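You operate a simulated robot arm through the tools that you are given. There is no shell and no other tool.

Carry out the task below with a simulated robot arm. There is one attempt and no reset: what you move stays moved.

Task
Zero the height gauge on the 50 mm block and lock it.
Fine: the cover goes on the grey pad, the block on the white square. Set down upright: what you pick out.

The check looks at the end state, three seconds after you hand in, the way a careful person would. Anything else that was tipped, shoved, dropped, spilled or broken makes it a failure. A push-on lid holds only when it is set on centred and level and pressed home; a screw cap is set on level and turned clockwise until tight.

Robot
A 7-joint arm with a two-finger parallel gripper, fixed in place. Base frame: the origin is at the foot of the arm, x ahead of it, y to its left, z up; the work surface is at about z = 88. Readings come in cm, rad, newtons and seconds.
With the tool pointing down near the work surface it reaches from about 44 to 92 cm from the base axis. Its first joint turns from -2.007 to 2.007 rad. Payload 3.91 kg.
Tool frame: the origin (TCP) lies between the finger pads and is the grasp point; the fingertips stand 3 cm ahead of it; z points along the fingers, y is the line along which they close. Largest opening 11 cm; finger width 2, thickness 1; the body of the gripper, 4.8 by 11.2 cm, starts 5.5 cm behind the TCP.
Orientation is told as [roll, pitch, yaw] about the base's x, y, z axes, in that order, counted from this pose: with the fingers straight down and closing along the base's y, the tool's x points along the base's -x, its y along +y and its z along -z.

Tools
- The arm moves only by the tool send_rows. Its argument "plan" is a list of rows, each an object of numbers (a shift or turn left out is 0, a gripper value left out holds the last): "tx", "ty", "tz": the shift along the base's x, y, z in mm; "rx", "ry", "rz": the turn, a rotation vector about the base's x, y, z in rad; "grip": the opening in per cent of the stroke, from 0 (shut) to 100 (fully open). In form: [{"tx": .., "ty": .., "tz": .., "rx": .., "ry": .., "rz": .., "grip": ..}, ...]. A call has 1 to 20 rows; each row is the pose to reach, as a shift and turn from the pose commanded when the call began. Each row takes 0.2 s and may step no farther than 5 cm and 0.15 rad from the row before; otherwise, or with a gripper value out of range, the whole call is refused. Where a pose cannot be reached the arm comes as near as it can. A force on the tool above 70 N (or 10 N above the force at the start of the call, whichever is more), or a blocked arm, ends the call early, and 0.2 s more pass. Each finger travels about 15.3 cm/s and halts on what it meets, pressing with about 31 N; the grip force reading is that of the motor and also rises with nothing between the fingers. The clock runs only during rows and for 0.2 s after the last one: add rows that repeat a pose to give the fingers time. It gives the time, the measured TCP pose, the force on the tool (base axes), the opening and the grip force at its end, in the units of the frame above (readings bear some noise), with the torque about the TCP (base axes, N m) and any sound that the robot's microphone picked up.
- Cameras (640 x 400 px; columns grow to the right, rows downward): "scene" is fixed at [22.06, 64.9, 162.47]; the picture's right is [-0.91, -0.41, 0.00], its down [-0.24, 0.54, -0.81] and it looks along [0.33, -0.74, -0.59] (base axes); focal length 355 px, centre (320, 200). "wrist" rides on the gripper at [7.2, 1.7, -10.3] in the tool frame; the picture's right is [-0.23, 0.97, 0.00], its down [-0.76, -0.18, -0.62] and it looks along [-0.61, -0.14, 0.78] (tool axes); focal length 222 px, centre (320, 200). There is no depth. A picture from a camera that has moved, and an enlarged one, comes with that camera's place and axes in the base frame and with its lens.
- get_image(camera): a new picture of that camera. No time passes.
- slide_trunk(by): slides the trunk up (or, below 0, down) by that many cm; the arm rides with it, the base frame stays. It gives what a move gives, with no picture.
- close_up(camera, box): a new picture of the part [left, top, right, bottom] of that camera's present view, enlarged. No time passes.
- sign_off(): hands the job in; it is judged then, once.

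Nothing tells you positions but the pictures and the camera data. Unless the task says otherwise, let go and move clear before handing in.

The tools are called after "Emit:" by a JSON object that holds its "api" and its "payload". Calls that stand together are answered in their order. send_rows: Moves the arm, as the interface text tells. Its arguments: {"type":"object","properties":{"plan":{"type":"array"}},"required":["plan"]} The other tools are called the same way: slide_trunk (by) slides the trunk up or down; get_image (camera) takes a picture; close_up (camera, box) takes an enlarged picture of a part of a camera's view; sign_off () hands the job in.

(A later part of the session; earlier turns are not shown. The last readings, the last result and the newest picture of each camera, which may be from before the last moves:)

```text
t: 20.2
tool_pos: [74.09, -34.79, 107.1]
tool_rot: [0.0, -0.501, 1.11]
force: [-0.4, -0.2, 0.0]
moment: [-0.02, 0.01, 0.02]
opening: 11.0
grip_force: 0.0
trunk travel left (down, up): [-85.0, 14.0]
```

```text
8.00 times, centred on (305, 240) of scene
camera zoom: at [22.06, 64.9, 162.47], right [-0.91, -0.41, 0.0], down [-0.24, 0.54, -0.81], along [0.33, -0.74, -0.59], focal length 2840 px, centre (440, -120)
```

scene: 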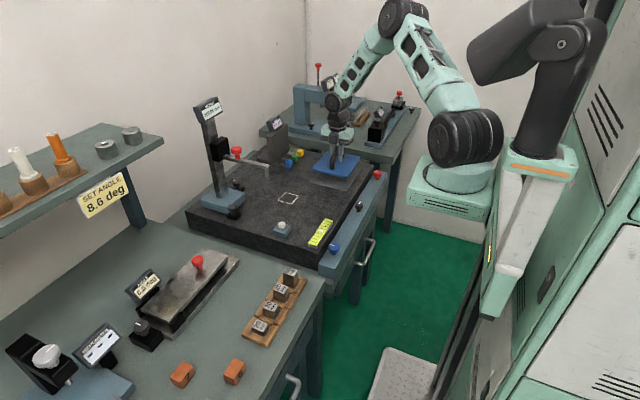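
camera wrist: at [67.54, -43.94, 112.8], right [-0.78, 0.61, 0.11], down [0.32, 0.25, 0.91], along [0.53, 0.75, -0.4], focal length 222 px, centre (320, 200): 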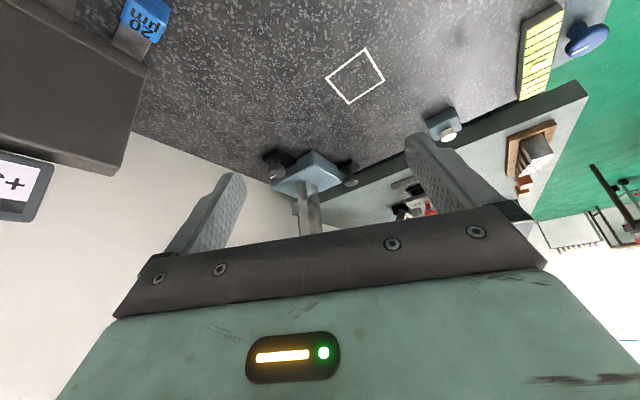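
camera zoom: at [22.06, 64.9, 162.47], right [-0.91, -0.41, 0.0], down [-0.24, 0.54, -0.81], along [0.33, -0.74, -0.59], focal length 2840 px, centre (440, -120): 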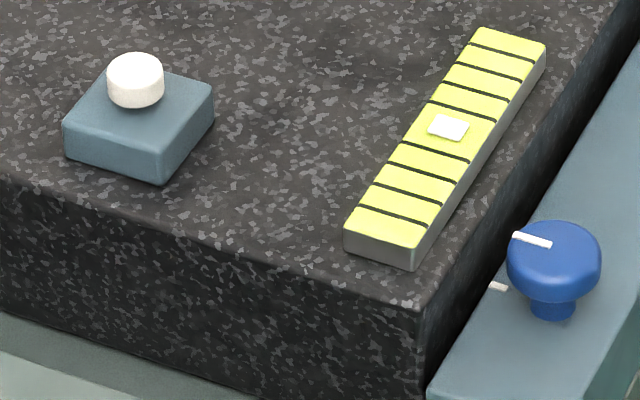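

The plain knob near (85, -7.4) on the +y side looks like a handle on the gauge base. The marked knob near (92.6, -20.8) looks like the rotary lock. The block must go on the square first, since the arm would block it later, so I'll go look at the rack.

Emit:
{"api": "send_rows", "payload": {"plan": [{"tz": 40, "rx": -0.112, "ry": 0.0555}, {"tz": 80, "rx": -0.224, "ry": 0.111}, {"tz": 120, "rx": -0.336, "ry": 0.1665}, {"tz": 150, "rx": -0.448, "ry": 0.222}]}}

Emit:
{"api": "send_rows", "payload": {"plan": [{"tx": -18, "ty": 35, "rz": -0.12}, {"tx": -36, "ty": 70, "rz": -0.24}, {"tx": -54, "ty": 105, "rz": -0.36}, {"tx": -72, "ty": 140, "rz": -0.48}, {"tx": -90, "ty": 175, "rz": -0.6}, {"tx": -108, "ty": 210, "rz": -0.72}, {"tx": -126, "ty": 245, "rz": -0.84}, {"tx": -144, "ty": 280, "rz": -0.96}, {"tx": -162, "ty": 315, "rz": -1.08}, {"tx": -180, "ty": 350, "rz": -1.11}, {"tx": -198, "ty": 385, "tz": -15, "rz": -1.11}, {"tx": -216, "ty": 420, "tz": -35, "rz": -1.11}, {"tx": -240, "ty": 458, "tz": -55, "rz": -1.11}]}}

Emit:
{"api": "get_image", "payload": {"camera": "wrist"}}

Emit:
{"api": "get_image", "payload": {"camera": "scene"}}

```text
t: 21.2
tool_pos: [73.93, -34.77, 122.18]
tool_rot: [0.002, 0.002, 1.11]
force: [0.3, -0.3, -1.2]
moment: [-0.02, -0.02, -0.02]
opening: 10.98
grip_force: 0.0
trunk travel left (down, up): [-85.0, 14.0]
```

```text
t: 24.0
tool_pos: [49.98, 10.96, 116.5]
tool_rot: [-0.002, 0.0, -0.001]
force: [-0.4, -0.2, 1.0]
moment: [0.02, -0.01, 0.0]
opening: 10.99
grip_force: 0.0
trunk travel left (down, up): [-85.0, 14.0]
```

```text
taken
camera wrist: at [42.76, 12.85, 127.04], right [0.23, 0.97, 0.0], down [0.76, -0.18, 0.62], along [0.61, -0.14, -0.78], focal length 222 px, centre (320, 200)
```

wrist: 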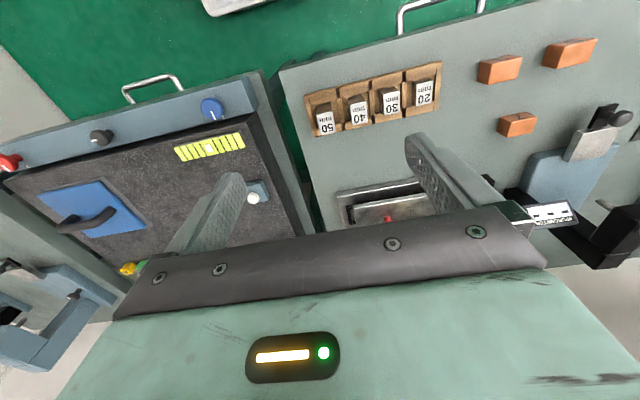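

```text
taken
```

scene: 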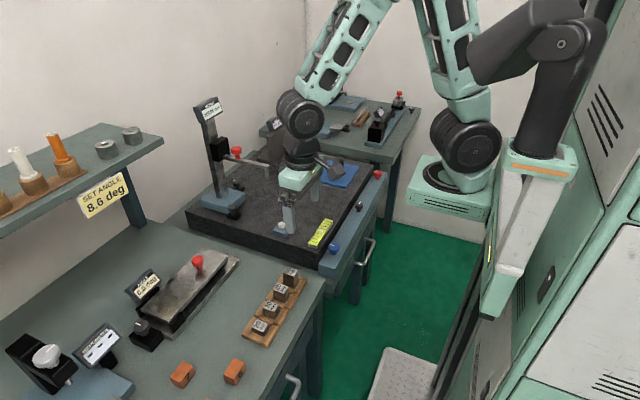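

Emit:
{"api": "close_up", "payload": {"camera": "wrist", "box": [295, 50, 455, 150]}}

Emit:
{"api": "close_up", "payload": {"camera": "scene", "box": [235, 255, 315, 350]}}

Emit:
{"api": "close_up", "payload": {"camera": "scene", "box": [270, 260, 310, 300]}}

```text
4.00 times, centred on (375, 100) of wrist
camera zoom: at [42.76, 12.85, 127.04], right [0.23, 0.97, 0.0], down [0.76, -0.18, 0.62], along [0.61, -0.14, -0.78], focal length 888 px, centre (100, 600)
```

zoom: 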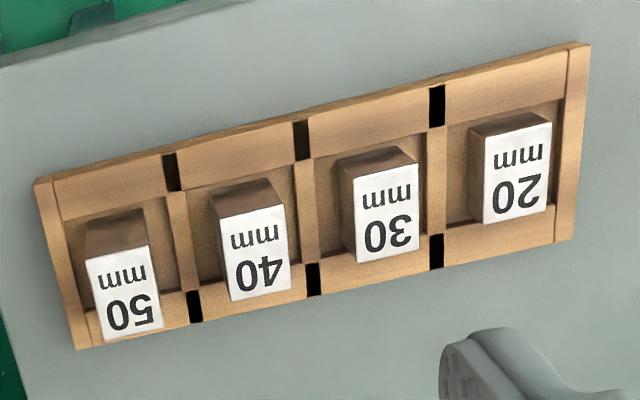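

```text
4.21 times, centred on (275, 302) of scene
camera zoom: at [22.06, 64.9, 162.47], right [-0.91, -0.41, 0.0], down [-0.24, 0.54, -0.81], along [0.33, -0.74, -0.59], focal length 1495 px, centre (510, -232)
```

zoom: 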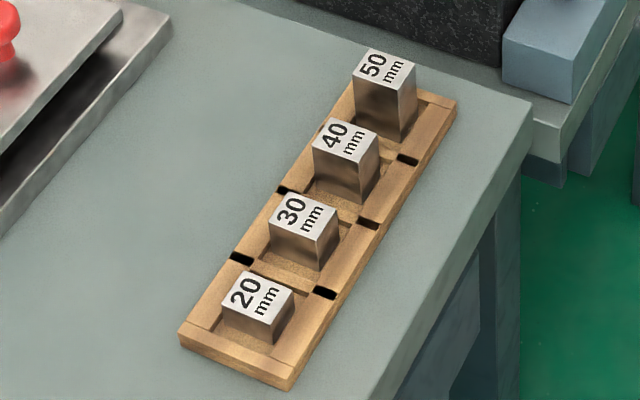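

```text
10.00 times, centred on (290, 280) of scene
camera zoom: at [22.06, 64.9, 162.47], right [-0.91, -0.41, 0.0], down [-0.24, 0.54, -0.81], along [0.33, -0.74, -0.59], focal length 3550 px, centre (620, -600)
```

zoom: 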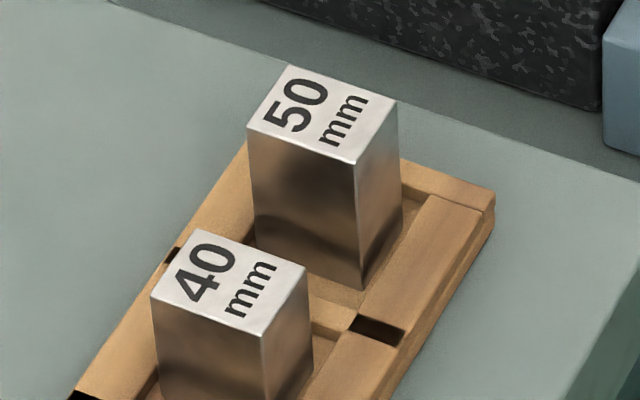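

The 50 mm block stands at the near end of the tray, about (54.7, 11.1), with its top near z 93.7 and a footprint of about 3.0 × 2.4 cm. I'll move directly above it for a precise view.

Emit:
{"api": "send_rows", "payload": {"plan": [{"tx": 24, "ty": 1, "tz": -40, "grip": 60}, {"tx": 47, "ty": 1, "tz": -80, "grip": 60}, {"tx": 47, "ty": 1, "tz": -120, "grip": 50}]}}

Emit:
{"api": "get_image", "payload": {"camera": "wrist"}}

Emit:
{"api": "close_up", "payload": {"camera": "wrist", "box": [220, 70, 420, 195]}}

Emit:
{"api": "close_up", "payload": {"camera": "scene", "box": [230, 210, 350, 320]}}

```text
t: 24.8
tool_pos: [54.79, 11.15, 104.62]
tool_rot: [0.001, -0.001, 0.002]
force: [-0.8, 0.8, 0.3]
moment: [0.01, -0.01, 0.0]
opening: 5.47
grip_force: 0.0
trunk travel left (down, up): [-85.0, 14.0]
```

```text
taken
camera wrist: at [47.48, 12.97, 114.98], right [0.23, 0.97, 0.0], down [0.76, -0.18, 0.62], along [0.61, -0.14, -0.78], focal length 222 px, centre (320, 200)
```

wrist: 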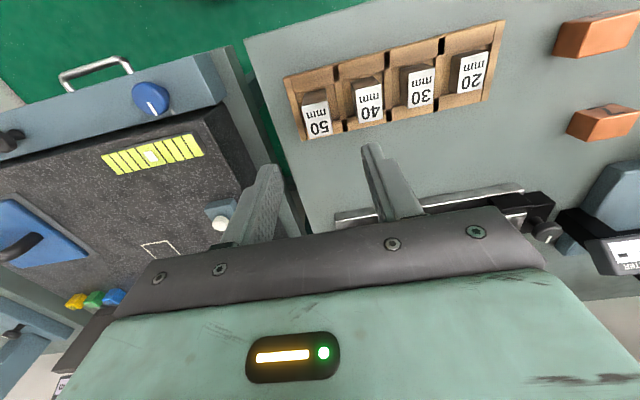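

```text
3.20 times, centred on (320, 132) of wrist
camera zoom: at [47.48, 12.97, 114.98], right [0.23, 0.97, 0.0], down [0.76, -0.18, 0.62], along [0.61, -0.14, -0.78], focal length 711 px, centre (320, 416)
```

zoom: 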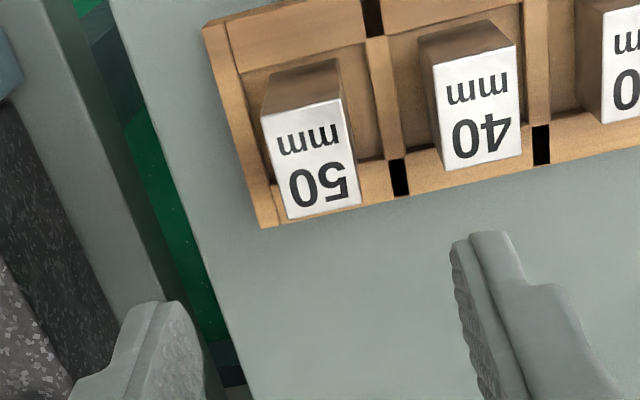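

```text
3.64 times, centred on (290, 265) of scene
camera zoom: at [22.06, 64.9, 162.47], right [-0.91, -0.41, 0.0], down [-0.24, 0.54, -0.81], along [0.33, -0.74, -0.59], focal length 1291 px, centre (429, -36)
```

zoom: 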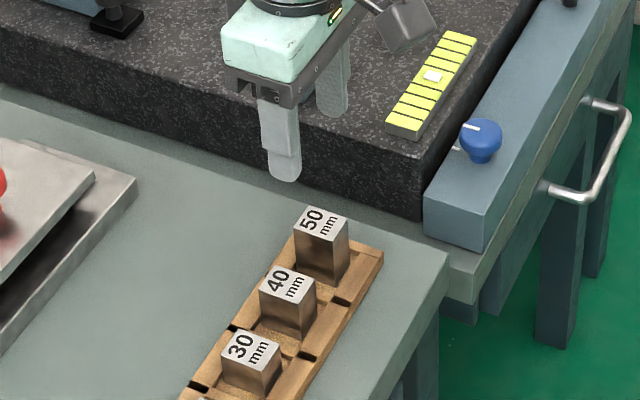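

The ray intersection puts the block top at (54.2, 11.25, 94.85) and the tray rim at z≈90.8. Gripping along x keeps clear of the neighbouring blocks, so I'll yaw 90° above the block and check.

Emit:
{"api": "send_rows", "payload": {"plan": [{"rz": 0.145}, {"rz": 0.29}, {"rz": 0.435}, {"rz": 0.58}, {"rz": 0.725}, {"rz": 0.87}, {"rz": 1.015}, {"rz": 1.16}, {"rz": 1.305}, {"tx": -3, "ty": 0, "rz": 1.45}, {"tx": -6, "ty": 1, "rz": 1.5708}]}}

Emit:
{"api": "get_image", "payload": {"camera": "wrist"}}

Emit:
{"api": "close_up", "payload": {"camera": "wrist", "box": [240, 60, 400, 200]}}

```text
t: 27.2
tool_pos: [54.04, 11.26, 104.57]
tool_rot: [0.0, -0.001, 1.576]
force: [-0.5, 0.7, -0.1]
moment: [-0.03, -0.01, 0.02]
opening: 5.52
grip_force: 0.1
trunk travel left (down, up): [-85.0, 14.0]
```

```text
taken
camera wrist: at [52.44, 4.2, 115.02], right [-0.97, 0.22, 0.0], down [0.17, 0.76, 0.62], along [0.14, 0.61, -0.78], focal length 222 px, centre (320, 200)
```

wrist: 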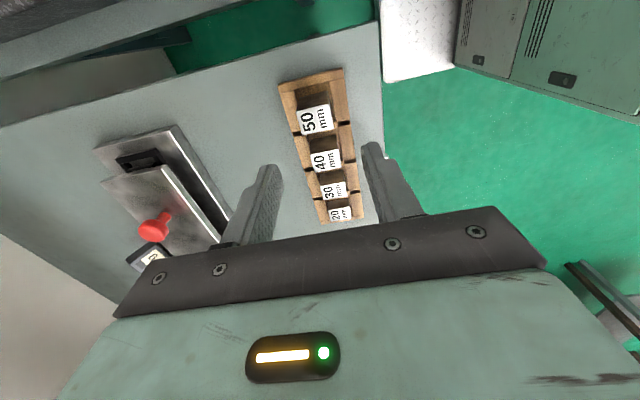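

```text
2.86 times, centred on (320, 130) of wrist
camera zoom: at [52.44, 4.2, 115.02], right [-0.97, 0.22, 0.0], down [0.17, 0.76, 0.62], along [0.14, 0.61, -0.78], focal length 635 px, centre (320, 400)
```

zoom: 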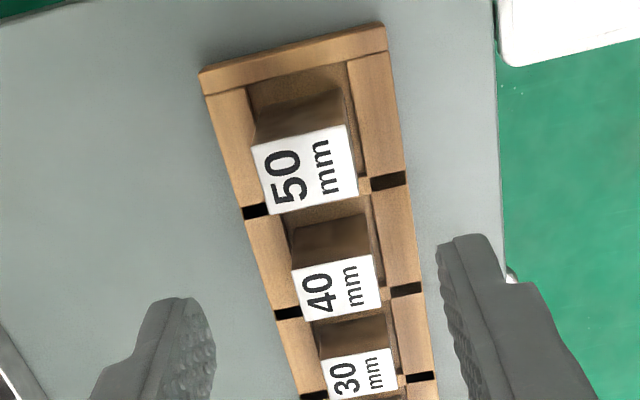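

This view plus the previous one agree on (54.6, 11.2, 93.7) for the block top. I'll descend so the fingertips stay above the tray rim, then grip.

Emit:
{"api": "send_rows", "payload": {"plan": [{"tx": 5, "ty": -1, "tz": -20, "grip": 50}, {"tx": 5, "ty": -1, "tz": -50}, {"tx": 5, "ty": -1, "tz": -80}, {"tx": 5, "ty": -1, "tz": -100}, {"tx": 5, "ty": -1, "tz": -107}, {"tx": 5, "ty": -1, "tz": -111}, {"tx": 5, "ty": -1, "tz": -111}]}}

Emit:
{"api": "get_image", "payload": {"camera": "wrist"}}

Emit:
{"api": "close_up", "payload": {"camera": "scene", "box": [240, 230, 340, 320]}}

```text
t: 28.8
tool_pos: [54.72, 11.12, 93.4]
tool_rot: [0.0, -0.002, 1.572]
force: [-0.6, 0.2, 0.1]
moment: [0.0, 0.02, 0.0]
opening: 5.51
grip_force: 0.1
trunk travel left (down, up): [-85.0, 14.0]
```

```text
taken
camera wrist: at [52.98, 4.08, 103.87], right [-0.97, 0.23, 0.0], down [0.18, 0.76, 0.62], along [0.14, 0.61, -0.78], focal length 222 px, centre (320, 200)
```

wrist: 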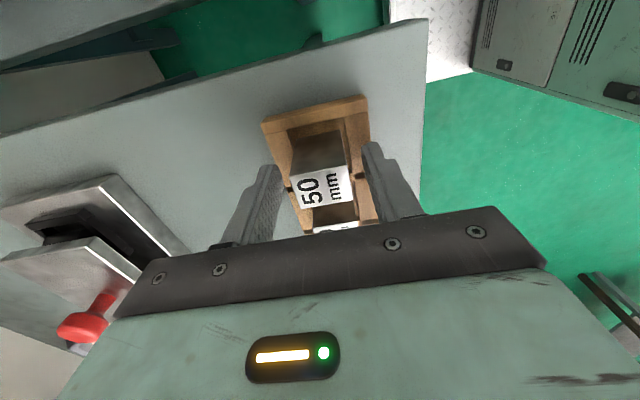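

```text
4.44 times, centred on (290, 275) of scene
camera zoom: at [22.06, 64.9, 162.47], right [-0.91, -0.41, 0.0], down [-0.24, 0.54, -0.81], along [0.33, -0.74, -0.59], focal length 1578 px, centre (453, -133)
```

zoom: 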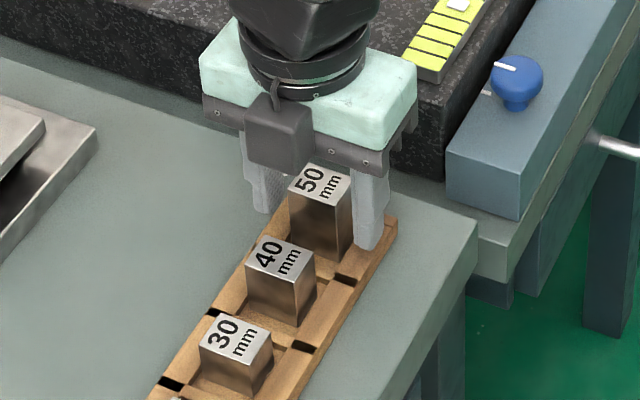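

The block sits centred between the fingers. I'll close and lift gently.

Emit:
{"api": "send_rows", "payload": {"plan": [{"grip": 30}, {"grip": 20}, {"grip": 10}, {"grip": 10}, {"grip": 10}]}}

Emit:
{"api": "send_rows", "payload": {"plan": [{"tz": 2, "grip": 5}, {"tz": 5, "grip": 5}, {"tz": 9}, {"tz": 14}, {"tz": 20}]}}

Emit:
{"api": "get_image", "payload": {"camera": "wrist"}}

Emit:
{"api": "close_up", "payload": {"camera": "scene", "box": [240, 230, 340, 320]}}

```text
t: 30.0
tool_pos: [54.64, 11.21, 93.44]
tool_rot: [0.001, 0.002, 1.573]
force: [0.0, 0.5, 0.0]
moment: [0.01, 0.03, -0.03]
opening: 3.15
grip_force: 30.7
trunk travel left (down, up): [-85.0, 14.0]
```

```text
t: 31.2
tool_pos: [54.67, 11.23, 95.4]
tool_rot: [0.0, -0.001, 1.573]
force: [-0.1, 0.4, -3.2]
moment: [0.02, -0.03, -0.01]
opening: 3.16
grip_force: 31.2
trunk travel left (down, up): [-85.0, 14.0]
```

```text
taken
camera wrist: at [52.94, 4.09, 105.9], right [-0.97, 0.23, 0.0], down [0.18, 0.76, 0.62], along [0.14, 0.61, -0.78], focal length 222 px, centre (320, 200)
```

wrist: 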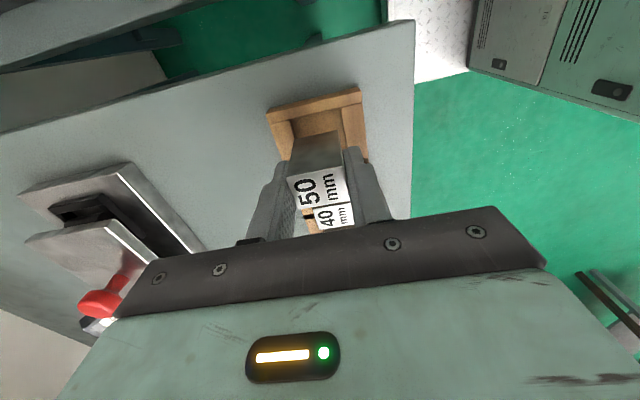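

```text
4.44 times, centred on (290, 275) of scene
camera zoom: at [22.06, 64.9, 162.47], right [-0.91, -0.41, 0.0], down [-0.24, 0.54, -0.81], along [0.33, -0.74, -0.59], focal length 1578 px, centre (453, -133)
```

zoom: 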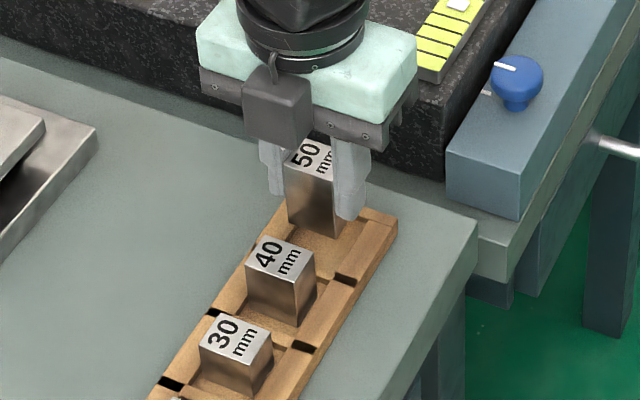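

The block is held, about 3.3 N. I'll raise it and route around the gauge tip on the near side, then stop short of the square to measure it precisely.

Emit:
{"api": "send_rows", "payload": {"plan": [{"tz": 20}, {"tz": 50}, {"tz": 85}, {"ty": -30, "tz": 96}, {"ty": -70, "tz": 96}, {"ty": -110, "tz": 96}, {"ty": -150, "tz": 96}, {"ty": -190, "tz": 96}, {"tx": 5, "ty": -230, "tz": 96}, {"tx": 10, "ty": -270, "tz": 96}, {"tx": 20, "ty": -310, "tz": 96}, {"tx": 40, "ty": -340, "tz": 96}, {"tx": 70, "ty": -350, "tz": 96}, {"tx": 100, "ty": -350, "tz": 96}, {"tx": 100, "ty": -350, "tz": 96}]}}

Emit:
{"api": "get_image", "payload": {"camera": "wrist"}}

Emit:
{"api": "get_image", "payload": {"camera": "scene"}}

```text
t: 34.4
tool_pos: [64.6, -23.88, 105.16]
tool_rot: [0.0, -0.002, 1.573]
force: [0.3, -0.6, -2.3]
moment: [0.03, -0.01, -0.01]
opening: 3.19
grip_force: 31.0
trunk travel left (down, up): [-85.0, 14.0]
```

```text
taken
camera wrist: at [62.91, -30.96, 115.45], right [-0.97, 0.23, 0.0], down [0.18, 0.76, 0.62], along [0.14, 0.61, -0.78], focal length 222 px, centre (320, 200)
```

wrist: 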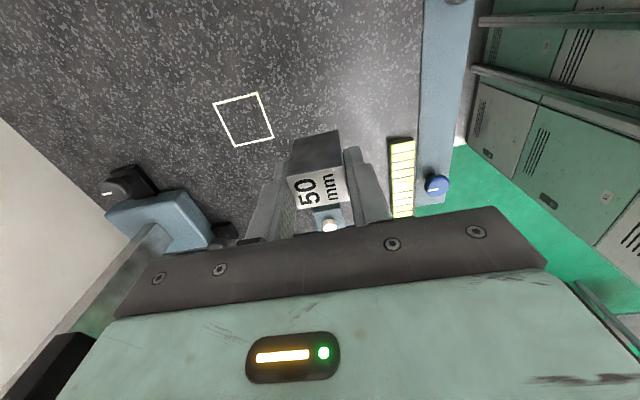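

```text
taken
```

scene: 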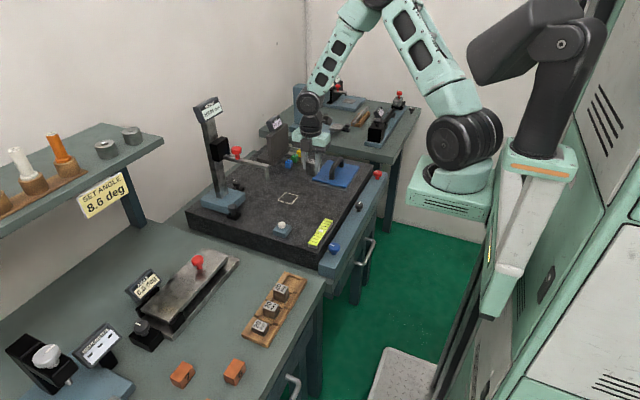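

Emit:
{"api": "close_up", "payload": {"camera": "wrist", "box": [200, 80, 360, 180]}}

Emit:
{"api": "close_up", "payload": {"camera": "wrist", "box": [80, 140, 260, 260]}}

```text
4.00 times, centred on (280, 130) of wrist
camera zoom: at [62.91, -30.96, 115.45], right [-0.97, 0.23, 0.0], down [0.18, 0.76, 0.62], along [0.14, 0.61, -0.78], focal length 888 px, centre (480, 480)
```

zoom: 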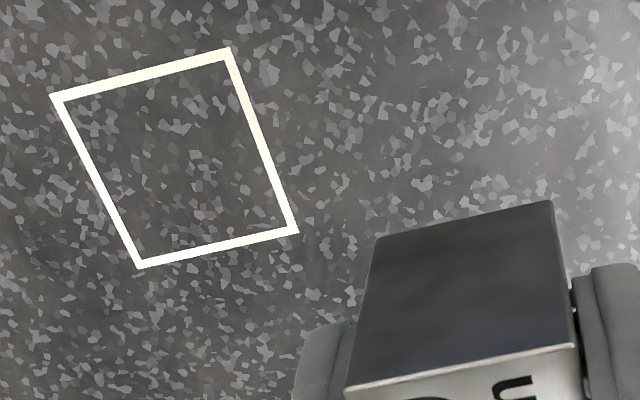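

```text
3.33 times, centred on (170, 200) of wrist
camera zoom: at [62.91, -30.96, 115.45], right [-0.97, 0.23, 0.0], down [0.18, 0.76, 0.62], along [0.14, 0.61, -0.78], focal length 740 px, centre (820, 200)
```

zoom: 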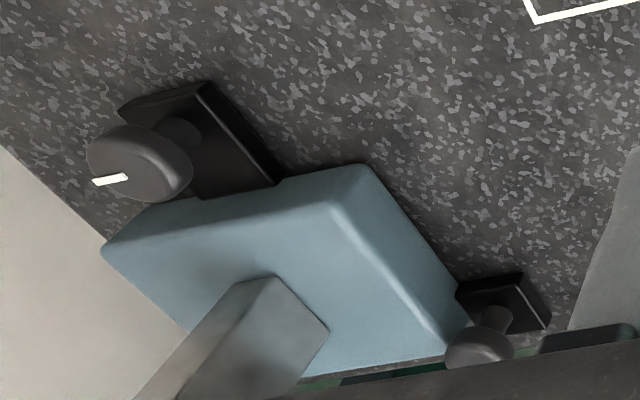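

The square centre is measured at (74.0, -23.7). I'll move over it and lower the block slowly to contact.

Emit:
{"api": "send_rows", "payload": {"plan": [{"tx": 30}, {"tx": 60}, {"tx": 85}, {"tx": 94, "ty": 1}, {"tx": 94, "ty": 1, "tz": -30}, {"tx": 94, "ty": 1, "tz": -65}, {"tx": 94, "ty": 1, "tz": -95}, {"tx": 94, "ty": 1, "tz": -110}, {"tx": 94, "ty": 1, "tz": -115}, {"tx": 94, "ty": 1, "tz": -118}]}}

Emit:
{"api": "get_image", "payload": {"camera": "wrist"}}

Emit:
{"api": "close_up", "payload": {"camera": "scene", "box": [240, 130, 340, 220]}}

```text
t: 36.6
tool_pos: [74.19, -23.8, 93.31]
tool_rot: [0.0, 0.0, 1.572]
force: [0.8, -0.5, -2.8]
moment: [0.03, 0.01, 0.0]
opening: 3.19
grip_force: 31.1
trunk travel left (down, up): [-85.0, 14.0]
```

```text
taken
camera wrist: at [72.42, -30.85, 103.72], right [-0.97, 0.23, 0.0], down [0.18, 0.76, 0.62], along [0.14, 0.61, -0.78], focal length 222 px, centre (320, 200)
```

wrist: 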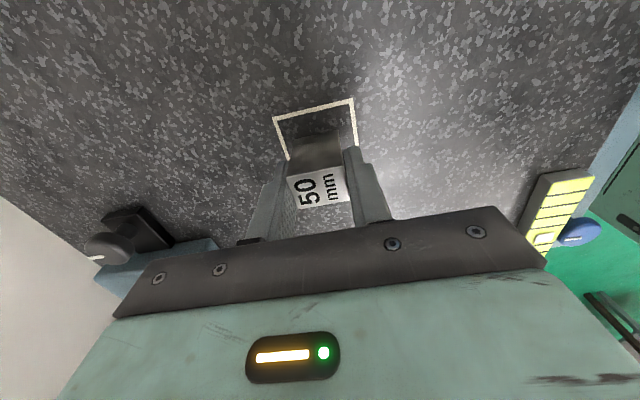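

```text
4.44 times, centred on (290, 175) of scene
camera zoom: at [22.06, 64.9, 162.47], right [-0.91, -0.41, 0.0], down [-0.24, 0.54, -0.81], along [0.33, -0.74, -0.59], focal length 1578 px, centre (453, 311)
```

zoom: 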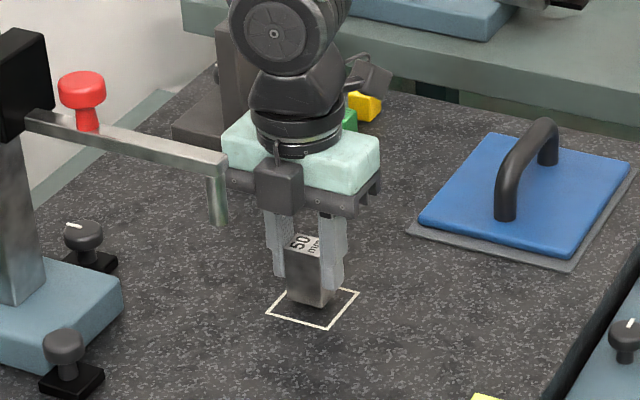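

The block is about half a centimetre above the square and well placed. I'll lower it in 1–2 mm steps until it touches.

Emit:
{"api": "send_rows", "payload": {"plan": [{"tx": -1, "ty": 1, "tz": -2}, {"tx": -1, "ty": 1, "tz": -4}, {"tx": -1, "ty": 1, "tz": -5}, {"tx": -1, "ty": 1, "tz": -6}]}}

Emit:
{"api": "close_up", "payload": {"camera": "wrist", "box": [240, 80, 400, 220]}}

Emit:
{"api": "close_up", "payload": {"camera": "scene", "box": [270, 165, 320, 210]}}

```text
t: 37.6
tool_pos: [73.89, -23.6, 92.66]
tool_rot: [0.0, 0.002, 1.573]
force: [0.3, 0.0, -2.9]
moment: [0.02, -0.01, -0.01]
opening: 3.17
grip_force: 31.0
trunk travel left (down, up): [-85.0, 14.0]
```

```text
2.86 times, centred on (320, 150) of wrist
camera zoom: at [72.29, -30.73, 103.12], right [-0.97, 0.23, 0.0], down [0.18, 0.76, 0.62], along [0.14, 0.61, -0.78], focal length 635 px, centre (320, 343)
```

zoom: 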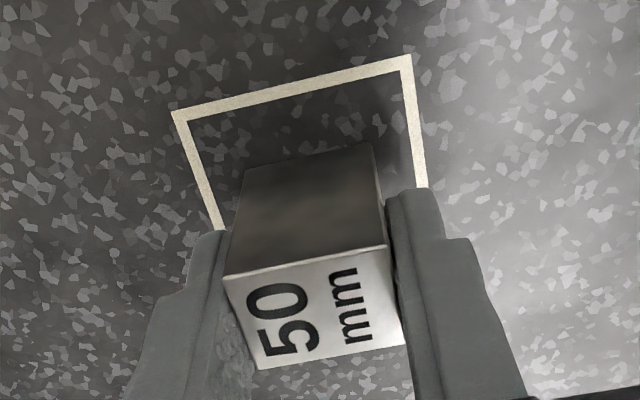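

```text
8.89 times, centred on (295, 188) of scene
camera zoom: at [22.06, 64.9, 162.47], right [-0.91, -0.41, 0.0], down [-0.24, 0.54, -0.81], along [0.33, -0.74, -0.59], focal length 3155 px, centre (542, 311)
```

zoom: 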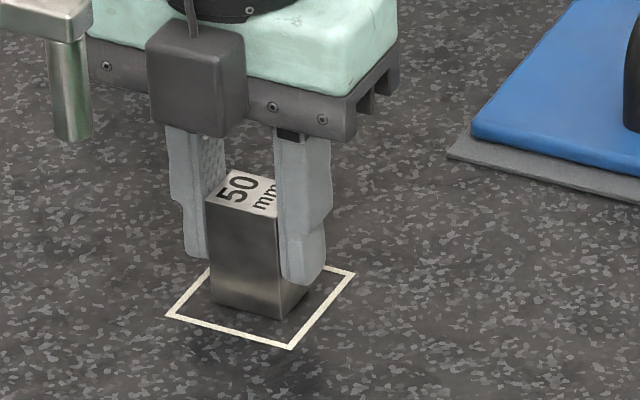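

Emit:
{"api": "send_rows", "payload": {"plan": [{"tz": -1}, {"tz": -2}, {"tz": -2}]}}

```text
t: 38.4
tool_pos: [74.06, -23.63, 92.72]
tool_rot: [-0.002, -0.001, 1.573]
force: [-0.7, -0.5, 13.7]
moment: [0.02, 0.27, 0.02]
opening: 3.17
grip_force: 31.3
trunk travel left (down, up): [-85.0, 14.0]
```

The block is in contact with the plate. I'll ease off, release it and rise straight up.

Emit:
{"api": "send_rows", "payload": {"plan": [{"tz": 1}, {"tz": 1, "grip": 36}, {"tz": 1, "grip": 50}, {"tz": 1, "grip": 50}, {"tz": 20, "grip": 50}, {"tz": 50}, {"tz": 90}, {"tz": 130}]}}

Emit:
{"api": "get_image", "payload": {"camera": "wrist"}}

Emit:
{"api": "close_up", "payload": {"camera": "wrist", "box": [260, 60, 380, 160]}}

Emit:
{"api": "close_up", "payload": {"camera": "scene", "box": [200, 120, 330, 230]}}

```text
t: 40.2
tool_pos: [73.95, -23.6, 105.46]
tool_rot: [0.0, 0.001, 1.571]
force: [-0.5, 0.1, 0.5]
moment: [0.03, 0.01, -0.01]
opening: 5.5
grip_force: 0.0
trunk travel left (down, up): [-85.0, 14.0]
```

```text
taken
camera wrist: at [72.26, -30.72, 115.92], right [-0.97, 0.23, 0.0], down [0.18, 0.76, 0.62], along [0.14, 0.61, -0.78], focal length 222 px, centre (320, 200)
```

wrist: 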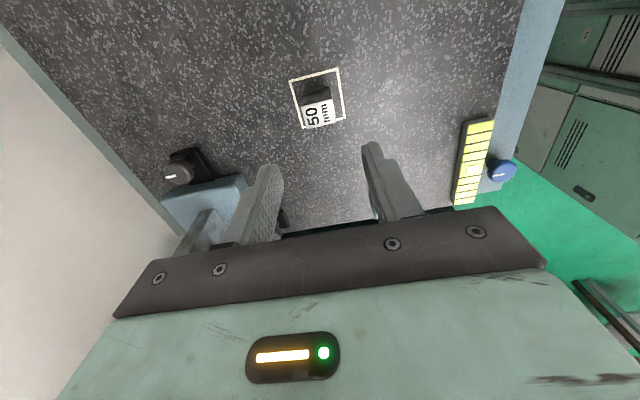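

```text
4.00 times, centred on (320, 110) of wrist
camera zoom: at [72.26, -30.72, 115.92], right [-0.97, 0.23, 0.0], down [0.18, 0.76, 0.62], along [0.14, 0.61, -0.78], focal length 888 px, centre (320, 560)
```

zoom: 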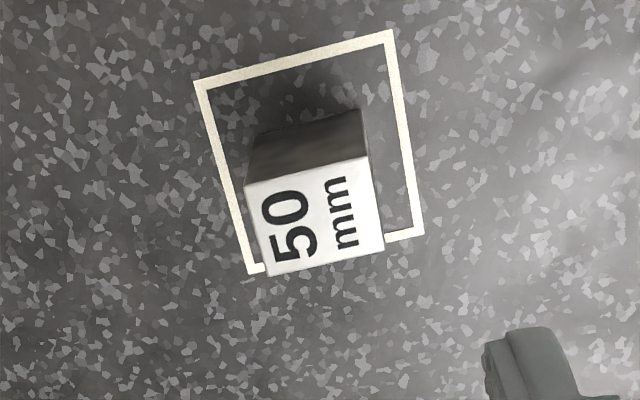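

```text
3.64 times, centred on (265, 175) of scene
camera zoom: at [22.06, 64.9, 162.47], right [-0.91, -0.41, 0.0], down [-0.24, 0.54, -0.81], along [0.33, -0.74, -0.59], focal length 1291 px, centre (520, 291)
```

zoom: 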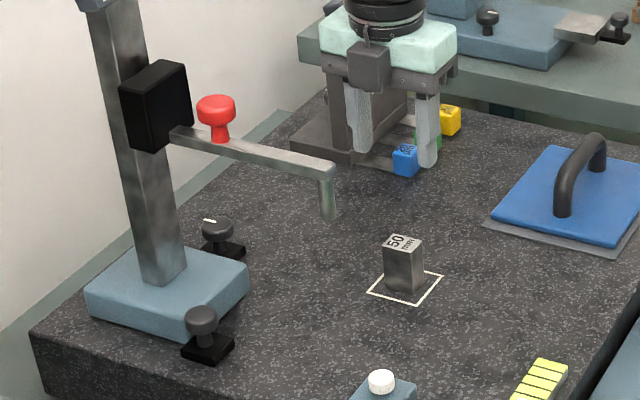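

The block stands upright and centred on the square. Before touching the gauge, I'll study how knobs look on the other stations to tell which gauge knob does what.

Emit:
{"api": "close_up", "payload": {"camera": "scene", "box": [125, 250, 245, 360]}}

Emit:
{"api": "close_up", "payload": {"camera": "scene", "box": [0, 310, 140, 400]}}

Emit:
{"api": "close_up", "payload": {"camera": "scene", "box": [310, 60, 420, 150]}}

Emit:
{"api": "close_up", "payload": {"camera": "scene", "box": [190, 90, 230, 120]}}

```text
3.64 times, centred on (185, 305) of scene
camera zoom: at [22.06, 64.9, 162.47], right [-0.91, -0.41, 0.0], down [-0.24, 0.54, -0.81], along [0.33, -0.74, -0.59], focal length 1291 px, centre (811, -182)
```

zoom: 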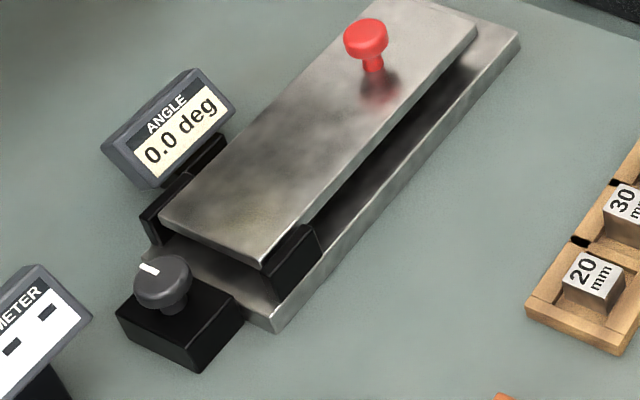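

```text
4.44 times, centred on (70, 355) of scene
camera zoom: at [22.06, 64.9, 162.47], right [-0.91, -0.41, 0.0], down [-0.24, 0.54, -0.81], along [0.33, -0.74, -0.59], focal length 1578 px, centre (1431, -489)
```

zoom: 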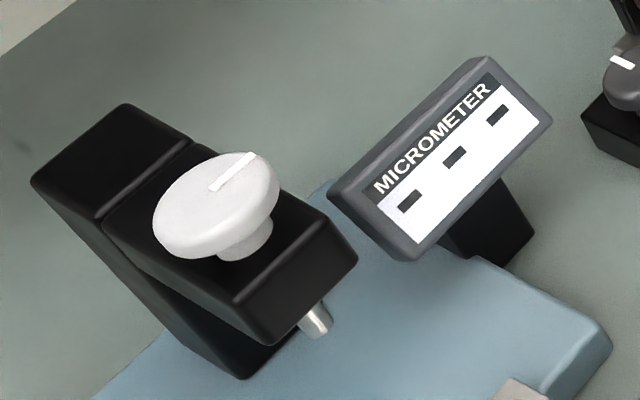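

```text
4.44 times, centred on (365, 105) of scene
camera zoom: at [22.06, 64.9, 162.47], right [-0.91, -0.41, 0.0], down [-0.24, 0.54, -0.81], along [0.33, -0.74, -0.59], focal length 1578 px, centre (120, 622)
```

zoom: 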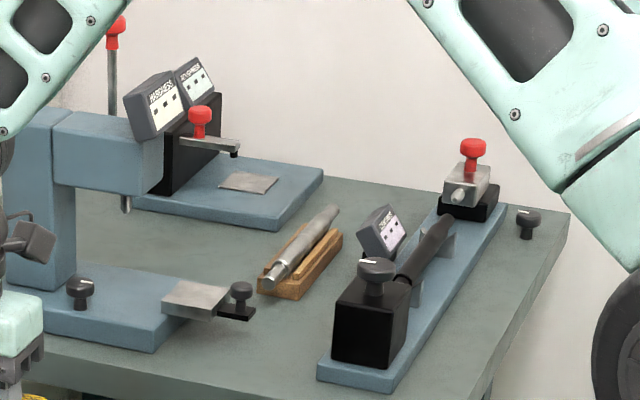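

```text
13.33 times, centred on (210, 105) of scene
camera zoom: at [22.06, 64.9, 162.47], right [-0.91, -0.41, 0.0], down [-0.24, 0.54, -0.81], along [0.33, -0.74, -0.59], focal length 4733 px, centre (1787, 1467)
```

zoom: 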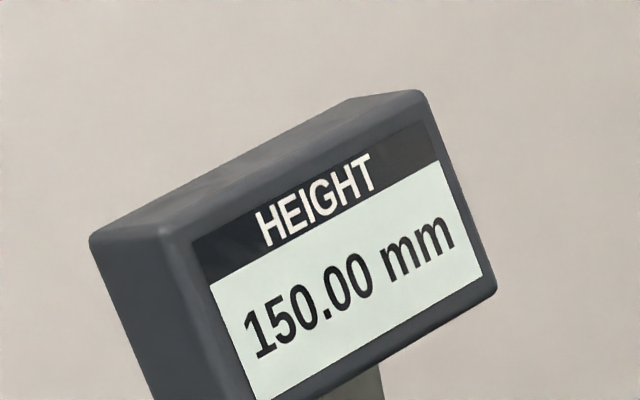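

On the other stations, plain knobs on thin black pads appear to be slide handles, while knobs with a white mark are rotary locks. So I'll push the plain knob toward -y to slide the gauge over the block. First I'll raise clear and go round to the +y side with closed fingers.

Emit:
{"api": "send_rows", "payload": {"plan": [{"tx": -10, "tz": 45}, {"tx": -30, "tz": 85}, {"tx": -50, "tz": 125}, {"tx": -60, "tz": 165}, {"tx": -60, "tz": 200, "grip": 0}, {"tx": -60, "ty": 20, "tz": 200, "rz": -0.14, "grip": 0}, {"tx": -60, "ty": 45, "tz": 200, "rz": -0.28}, {"tx": -60, "ty": 70, "tz": 200, "rz": -0.42}, {"tx": -60, "ty": 95, "tz": 200, "rz": -0.56}, {"tx": -60, "ty": 120, "tz": 200, "rz": -0.7}, {"tx": -60, "ty": 145, "tz": 200, "rz": -0.84}, {"tx": -60, "ty": 170, "tz": 200, "rz": -0.98}, {"tx": -60, "ty": 195, "tz": 200, "rz": -1.12}, {"tx": -60, "ty": 220, "tz": 200, "rz": -1.26}, {"tx": -60, "ty": 245, "tz": 200, "rz": -1.4}, {"tx": -60, "ty": 270, "tz": 200, "rz": -1.54}, {"tx": -60, "ty": 290, "tz": 200, "rz": -1.571}]}}

Emit:
{"api": "send_rows", "payload": {"plan": [{"tx": 20, "rx": -0.125, "tz": -20}, {"tx": 40, "rx": -0.25, "tz": -50}, {"tx": 65, "rx": -0.375, "tz": -80}, {"tx": 90, "rx": -0.5, "tz": -110}]}}

Emit:
{"api": "get_image", "payload": {"camera": "wrist"}}

Emit:
{"api": "get_image", "payload": {"camera": "scene"}}

```text
t: 43.8
tool_pos: [67.9, 5.34, 125.51]
tool_rot: [0.0, -0.001, -0.001]
force: [0.5, -0.7, -0.7]
moment: [0.0, -0.01, -0.01]
opening: 0.02
grip_force: 30.9
trunk travel left (down, up): [-85.0, 14.0]
```

```text
t: 44.8
tool_pos: [76.88, 5.36, 114.59]
tool_rot: [-0.504, -0.003, 0.002]
force: [-1.2, -0.7, 0.6]
moment: [0.06, -0.02, 0.02]
opening: 0.01
grip_force: 31.2
trunk travel left (down, up): [-85.0, 14.0]
```

```text
taken
camera wrist: at [69.56, 11.95, 122.83], right [0.23, 0.85, -0.47], down [0.76, 0.14, 0.63], along [0.61, -0.5, -0.62], focal length 222 px, centre (320, 200)
```

wrist: 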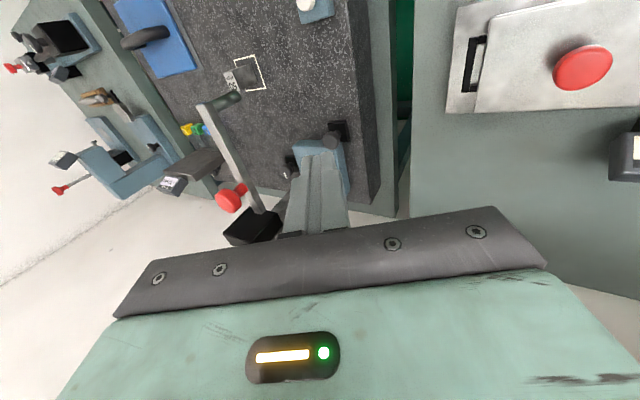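

```text
taken
```

scene: 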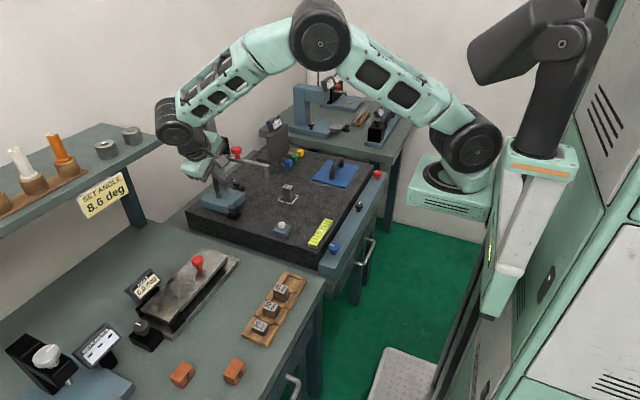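

The hand is now on the +y side of the gauge. I'll zoom in on the plain knob and the tip to measure them.

Emit:
{"api": "close_up", "payload": {"camera": "wrist", "box": [260, 90, 400, 210]}}

Emit:
{"api": "close_up", "payload": {"camera": "wrist", "box": [180, 40, 300, 240]}}

Emit:
{"api": "close_up", "payload": {"camera": "scene", "box": [140, 80, 290, 230]}}

```text
3.33 times, centred on (330, 150) of wrist
camera zoom: at [69.56, 11.95, 122.83], right [0.23, 0.85, -0.47], down [0.76, 0.14, 0.63], along [0.61, -0.5, -0.62], focal length 740 px, centre (287, 367)
```

zoom: 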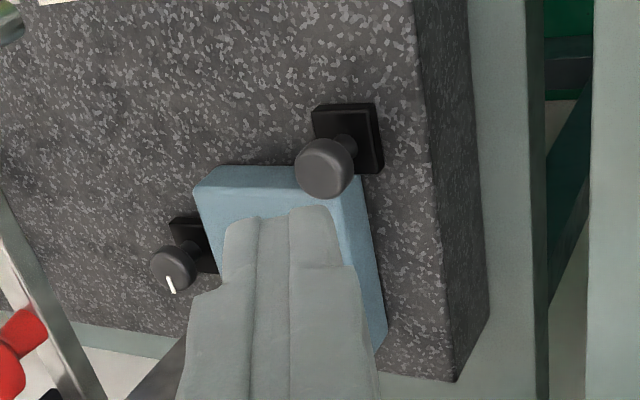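

```text
2.00 times, centred on (240, 140) of wrist
camera zoom: at [69.56, 11.95, 122.83], right [0.23, 0.85, -0.47], down [0.76, 0.14, 0.63], along [0.61, -0.5, -0.62], focal length 444 px, centre (480, 320)
```

zoom: 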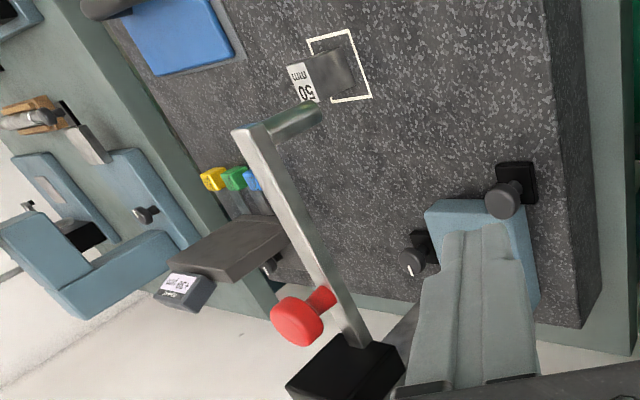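

```text
2.67 times, centred on (215, 155) of scene
camera zoom: at [22.06, 64.9, 162.47], right [-0.91, -0.41, 0.0], down [-0.24, 0.54, -0.81], along [0.33, -0.74, -0.59], focal length 947 px, centre (600, 320)
```

zoom: 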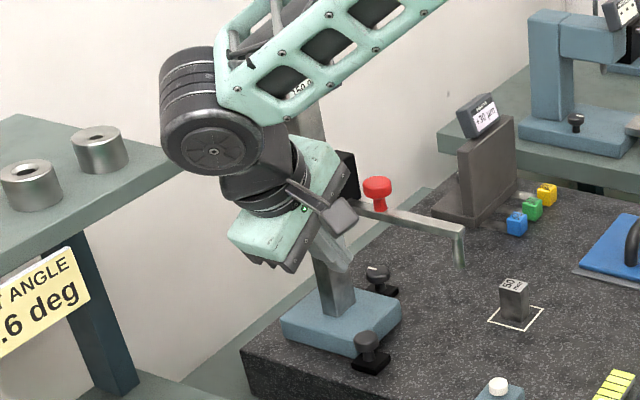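

Intersecting the rays gives the plain knob top at (85.5, -7.1, 91.7), the marked knob at (93.0, -20.3, 91.6) and the tip at (74.07, -11.65, 103). The slide needed is about -12.0 cm in y. I'll bring the closed fingertips in behind the plain knob.

Emit:
{"api": "send_rows", "payload": {"plan": [{"tx": 30, "ty": -10, "tz": -30}, {"tx": 60, "ty": -20, "tz": -65}, {"tx": 82, "ty": -35, "tz": -105}, {"tx": 82, "ty": -40, "tz": -145}, {"tx": 82, "ty": -45, "tz": -185}, {"tx": 82, "ty": -50, "tz": -214}]}}

Emit:
{"api": "get_image", "payload": {"camera": "wrist"}}

Emit:
{"api": "close_up", "payload": {"camera": "scene", "box": [150, 100, 310, 240]}}

```text
t: 46.2
tool_pos: [85.17, 0.25, 93.09]
tool_rot: [-0.502, -0.001, 0.002]
force: [0.1, 0.7, 0.4]
moment: [0.04, 0.0, 0.03]
opening: 0.01
grip_force: 31.0
trunk travel left (down, up): [-85.0, 14.0]
```

```text
taken
camera wrist: at [77.97, 6.91, 101.46], right [0.23, 0.85, -0.47], down [0.76, 0.14, 0.63], along [0.61, -0.5, -0.62], focal length 222 px, centre (320, 200)
```

wrist: 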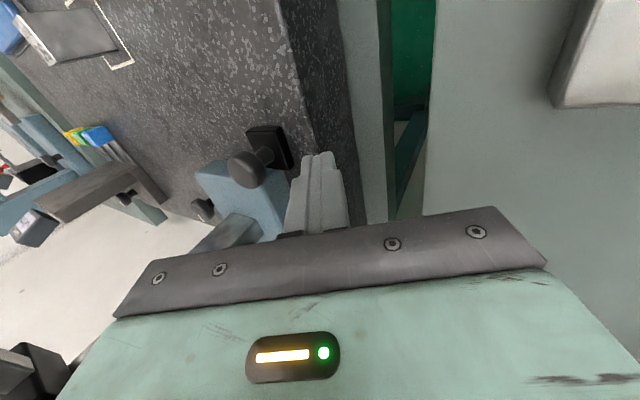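

```text
2.86 times, centred on (230, 170) of scene
camera zoom: at [22.06, 64.9, 162.47], right [-0.91, -0.41, 0.0], down [-0.24, 0.54, -0.81], along [0.33, -0.74, -0.59], focal length 1014 px, centre (577, 286)
```

zoom: 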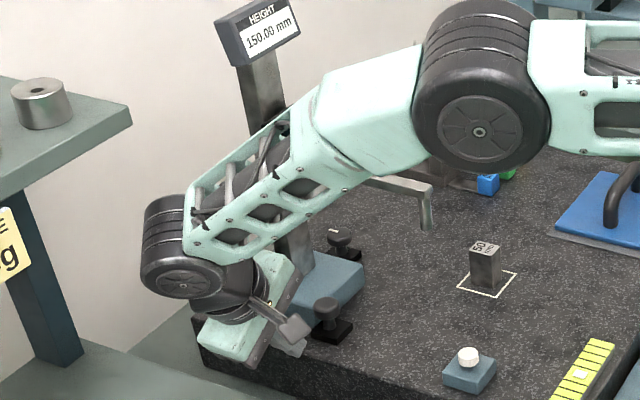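

The fingertips are behind the knob at the right height, and the arm looks clear of the gauge. I'll push toward -y in small steps for the first few centimetres and check the result.

Emit:
{"api": "send_rows", "payload": {"plan": [{"ty": -15}, {"ty": -28}, {"ty": -34}, {"ty": -38}, {"ty": -42}, {"ty": -46}, {"ty": -50}, {"ty": -55}, {"ty": -60}]}}

Emit:
{"api": "get_image", "payload": {"camera": "wrist"}}

Emit:
{"api": "close_up", "payload": {"camera": "scene", "box": [150, 90, 310, 240]}}

```text
t: 48.2
tool_pos: [85.07, -5.8, 93.04]
tool_rot: [-0.501, 0.0, 0.0]
force: [0.7, 0.7, -2.2]
moment: [0.1, -0.03, -0.02]
opening: 0.01
grip_force: 31.5
trunk travel left (down, up): [-85.0, 14.0]
```

```text
taken
camera wrist: at [77.88, 0.9, 101.44], right [0.23, 0.85, -0.47], down [0.76, 0.14, 0.63], along [0.61, -0.5, -0.62], focal length 222 px, centre (320, 200)
```

wrist: 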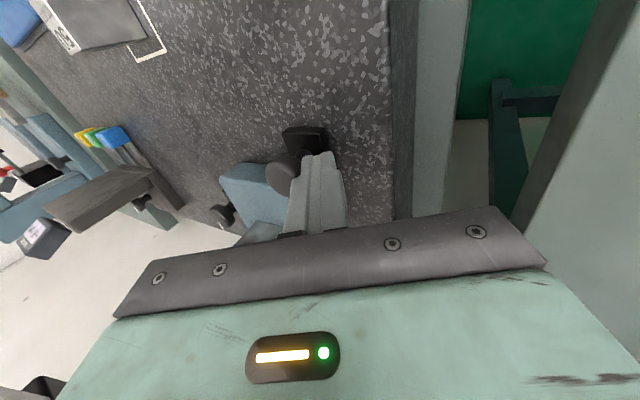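

```text
2.67 times, centred on (230, 165) of scene
camera zoom: at [22.06, 64.9, 162.47], right [-0.91, -0.41, 0.0], down [-0.24, 0.54, -0.81], along [0.33, -0.74, -0.59], focal length 947 px, centre (560, 293)
```

zoom: 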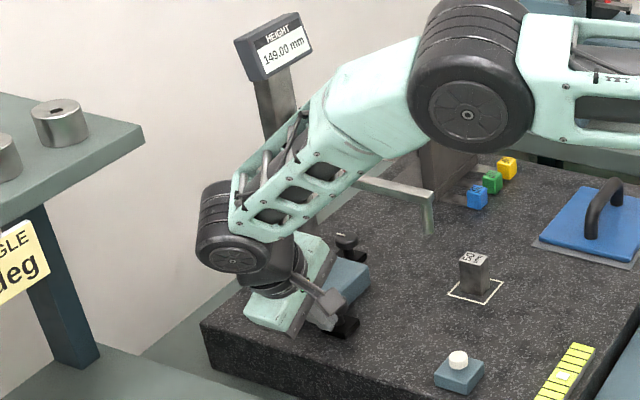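

The gauge slid freely, but the display reads differently. I'll zoom in on the display.

Emit:
{"api": "close_up", "payload": {"camera": "scene", "box": [205, 90, 240, 125]}}

Emit:
{"api": "close_up", "payload": {"camera": "scene", "box": [200, 130, 330, 230]}}

Emit:
{"api": "close_up", "payload": {"camera": "wrist", "box": [200, 100, 360, 240]}}

```text
11.43 times, centred on (222, 108) of scene
camera zoom: at [22.06, 64.9, 162.47], right [-0.91, -0.41, 0.0], down [-0.24, 0.54, -0.81], along [0.33, -0.74, -0.59], focal length 4057 px, centre (1434, 1257)
```

zoom: 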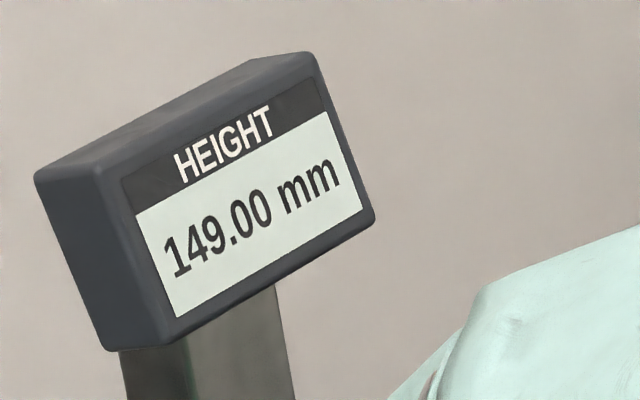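

```text
4.00 times, centred on (265, 180) of scene
camera zoom: at [22.06, 64.9, 162.47], right [-0.91, -0.41, 0.0], down [-0.24, 0.54, -0.81], along [0.33, -0.74, -0.59], focal length 1420 px, centre (540, 280)
```

zoom: 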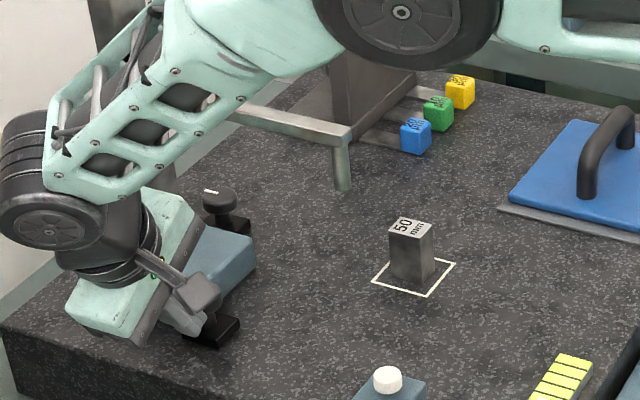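

```text
2.86 times, centred on (280, 170) of wrist
camera zoom: at [77.88, 0.9, 101.44], right [0.23, 0.85, -0.47], down [0.76, 0.14, 0.63], along [0.61, -0.5, -0.62], focal length 635 px, centre (434, 286)
```

zoom: 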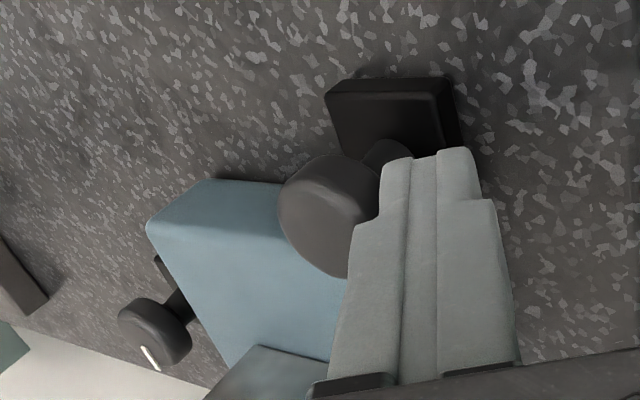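

The gauge slides easily, and the carriage sagged 1 mm, which is harmless. I'll keep pushing to just short of alignment, then measure.

Emit:
{"api": "send_rows", "payload": {"plan": [{"ty": -5}, {"ty": -11}, {"ty": -18}, {"ty": -25}, {"ty": -32}, {"ty": -39}, {"ty": -46}, {"ty": -53}, {"ty": -60}, {"ty": -67}, {"ty": -73}, {"ty": -78}, {"ty": -80}]}}

Emit:
{"api": "get_image", "payload": {"camera": "wrist"}}

Emit:
{"api": "get_image", "payload": {"camera": "scene"}}

Emit:
{"api": "close_up", "payload": {"camera": "scene", "box": [230, 130, 330, 220]}}

```text
t: 51.0
tool_pos: [85.12, -13.71, 93.05]
tool_rot: [-0.501, 0.0, 0.001]
force: [-1.1, 2.5, -3.9]
moment: [0.11, 0.0, 0.0]
opening: 0.0
grip_force: 30.5
trunk travel left (down, up): [-85.0, 14.0]
```

```text
taken
camera wrist: at [77.87, -7.06, 101.45], right [0.23, 0.85, -0.47], down [0.76, 0.14, 0.63], along [0.61, -0.5, -0.62], focal length 222 px, centre (320, 200)
```

wrist: 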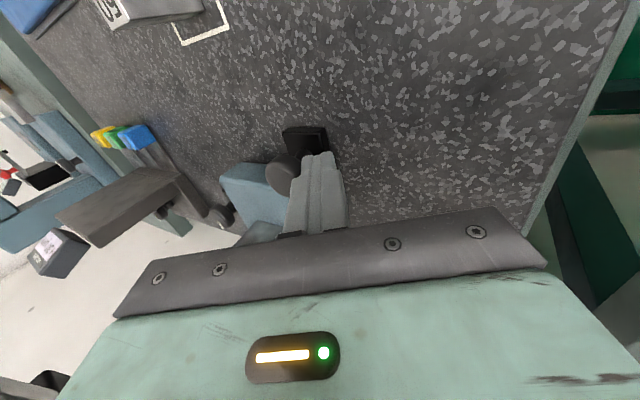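

```text
taken
```

scene: 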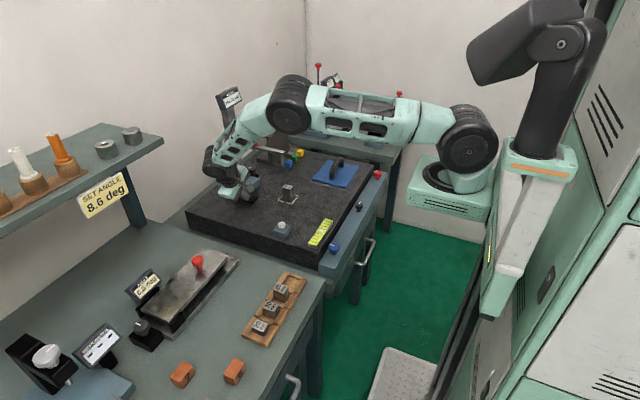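

```text
4.44 times, centred on (280, 175) of scene
camera zoom: at [22.06, 64.9, 162.47], right [-0.91, -0.41, 0.0], down [-0.24, 0.54, -0.81], along [0.33, -0.74, -0.59], focal length 1578 px, centre (498, 311)
```

zoom: 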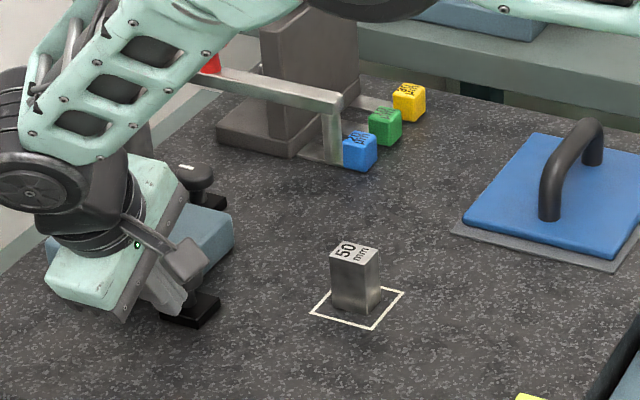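

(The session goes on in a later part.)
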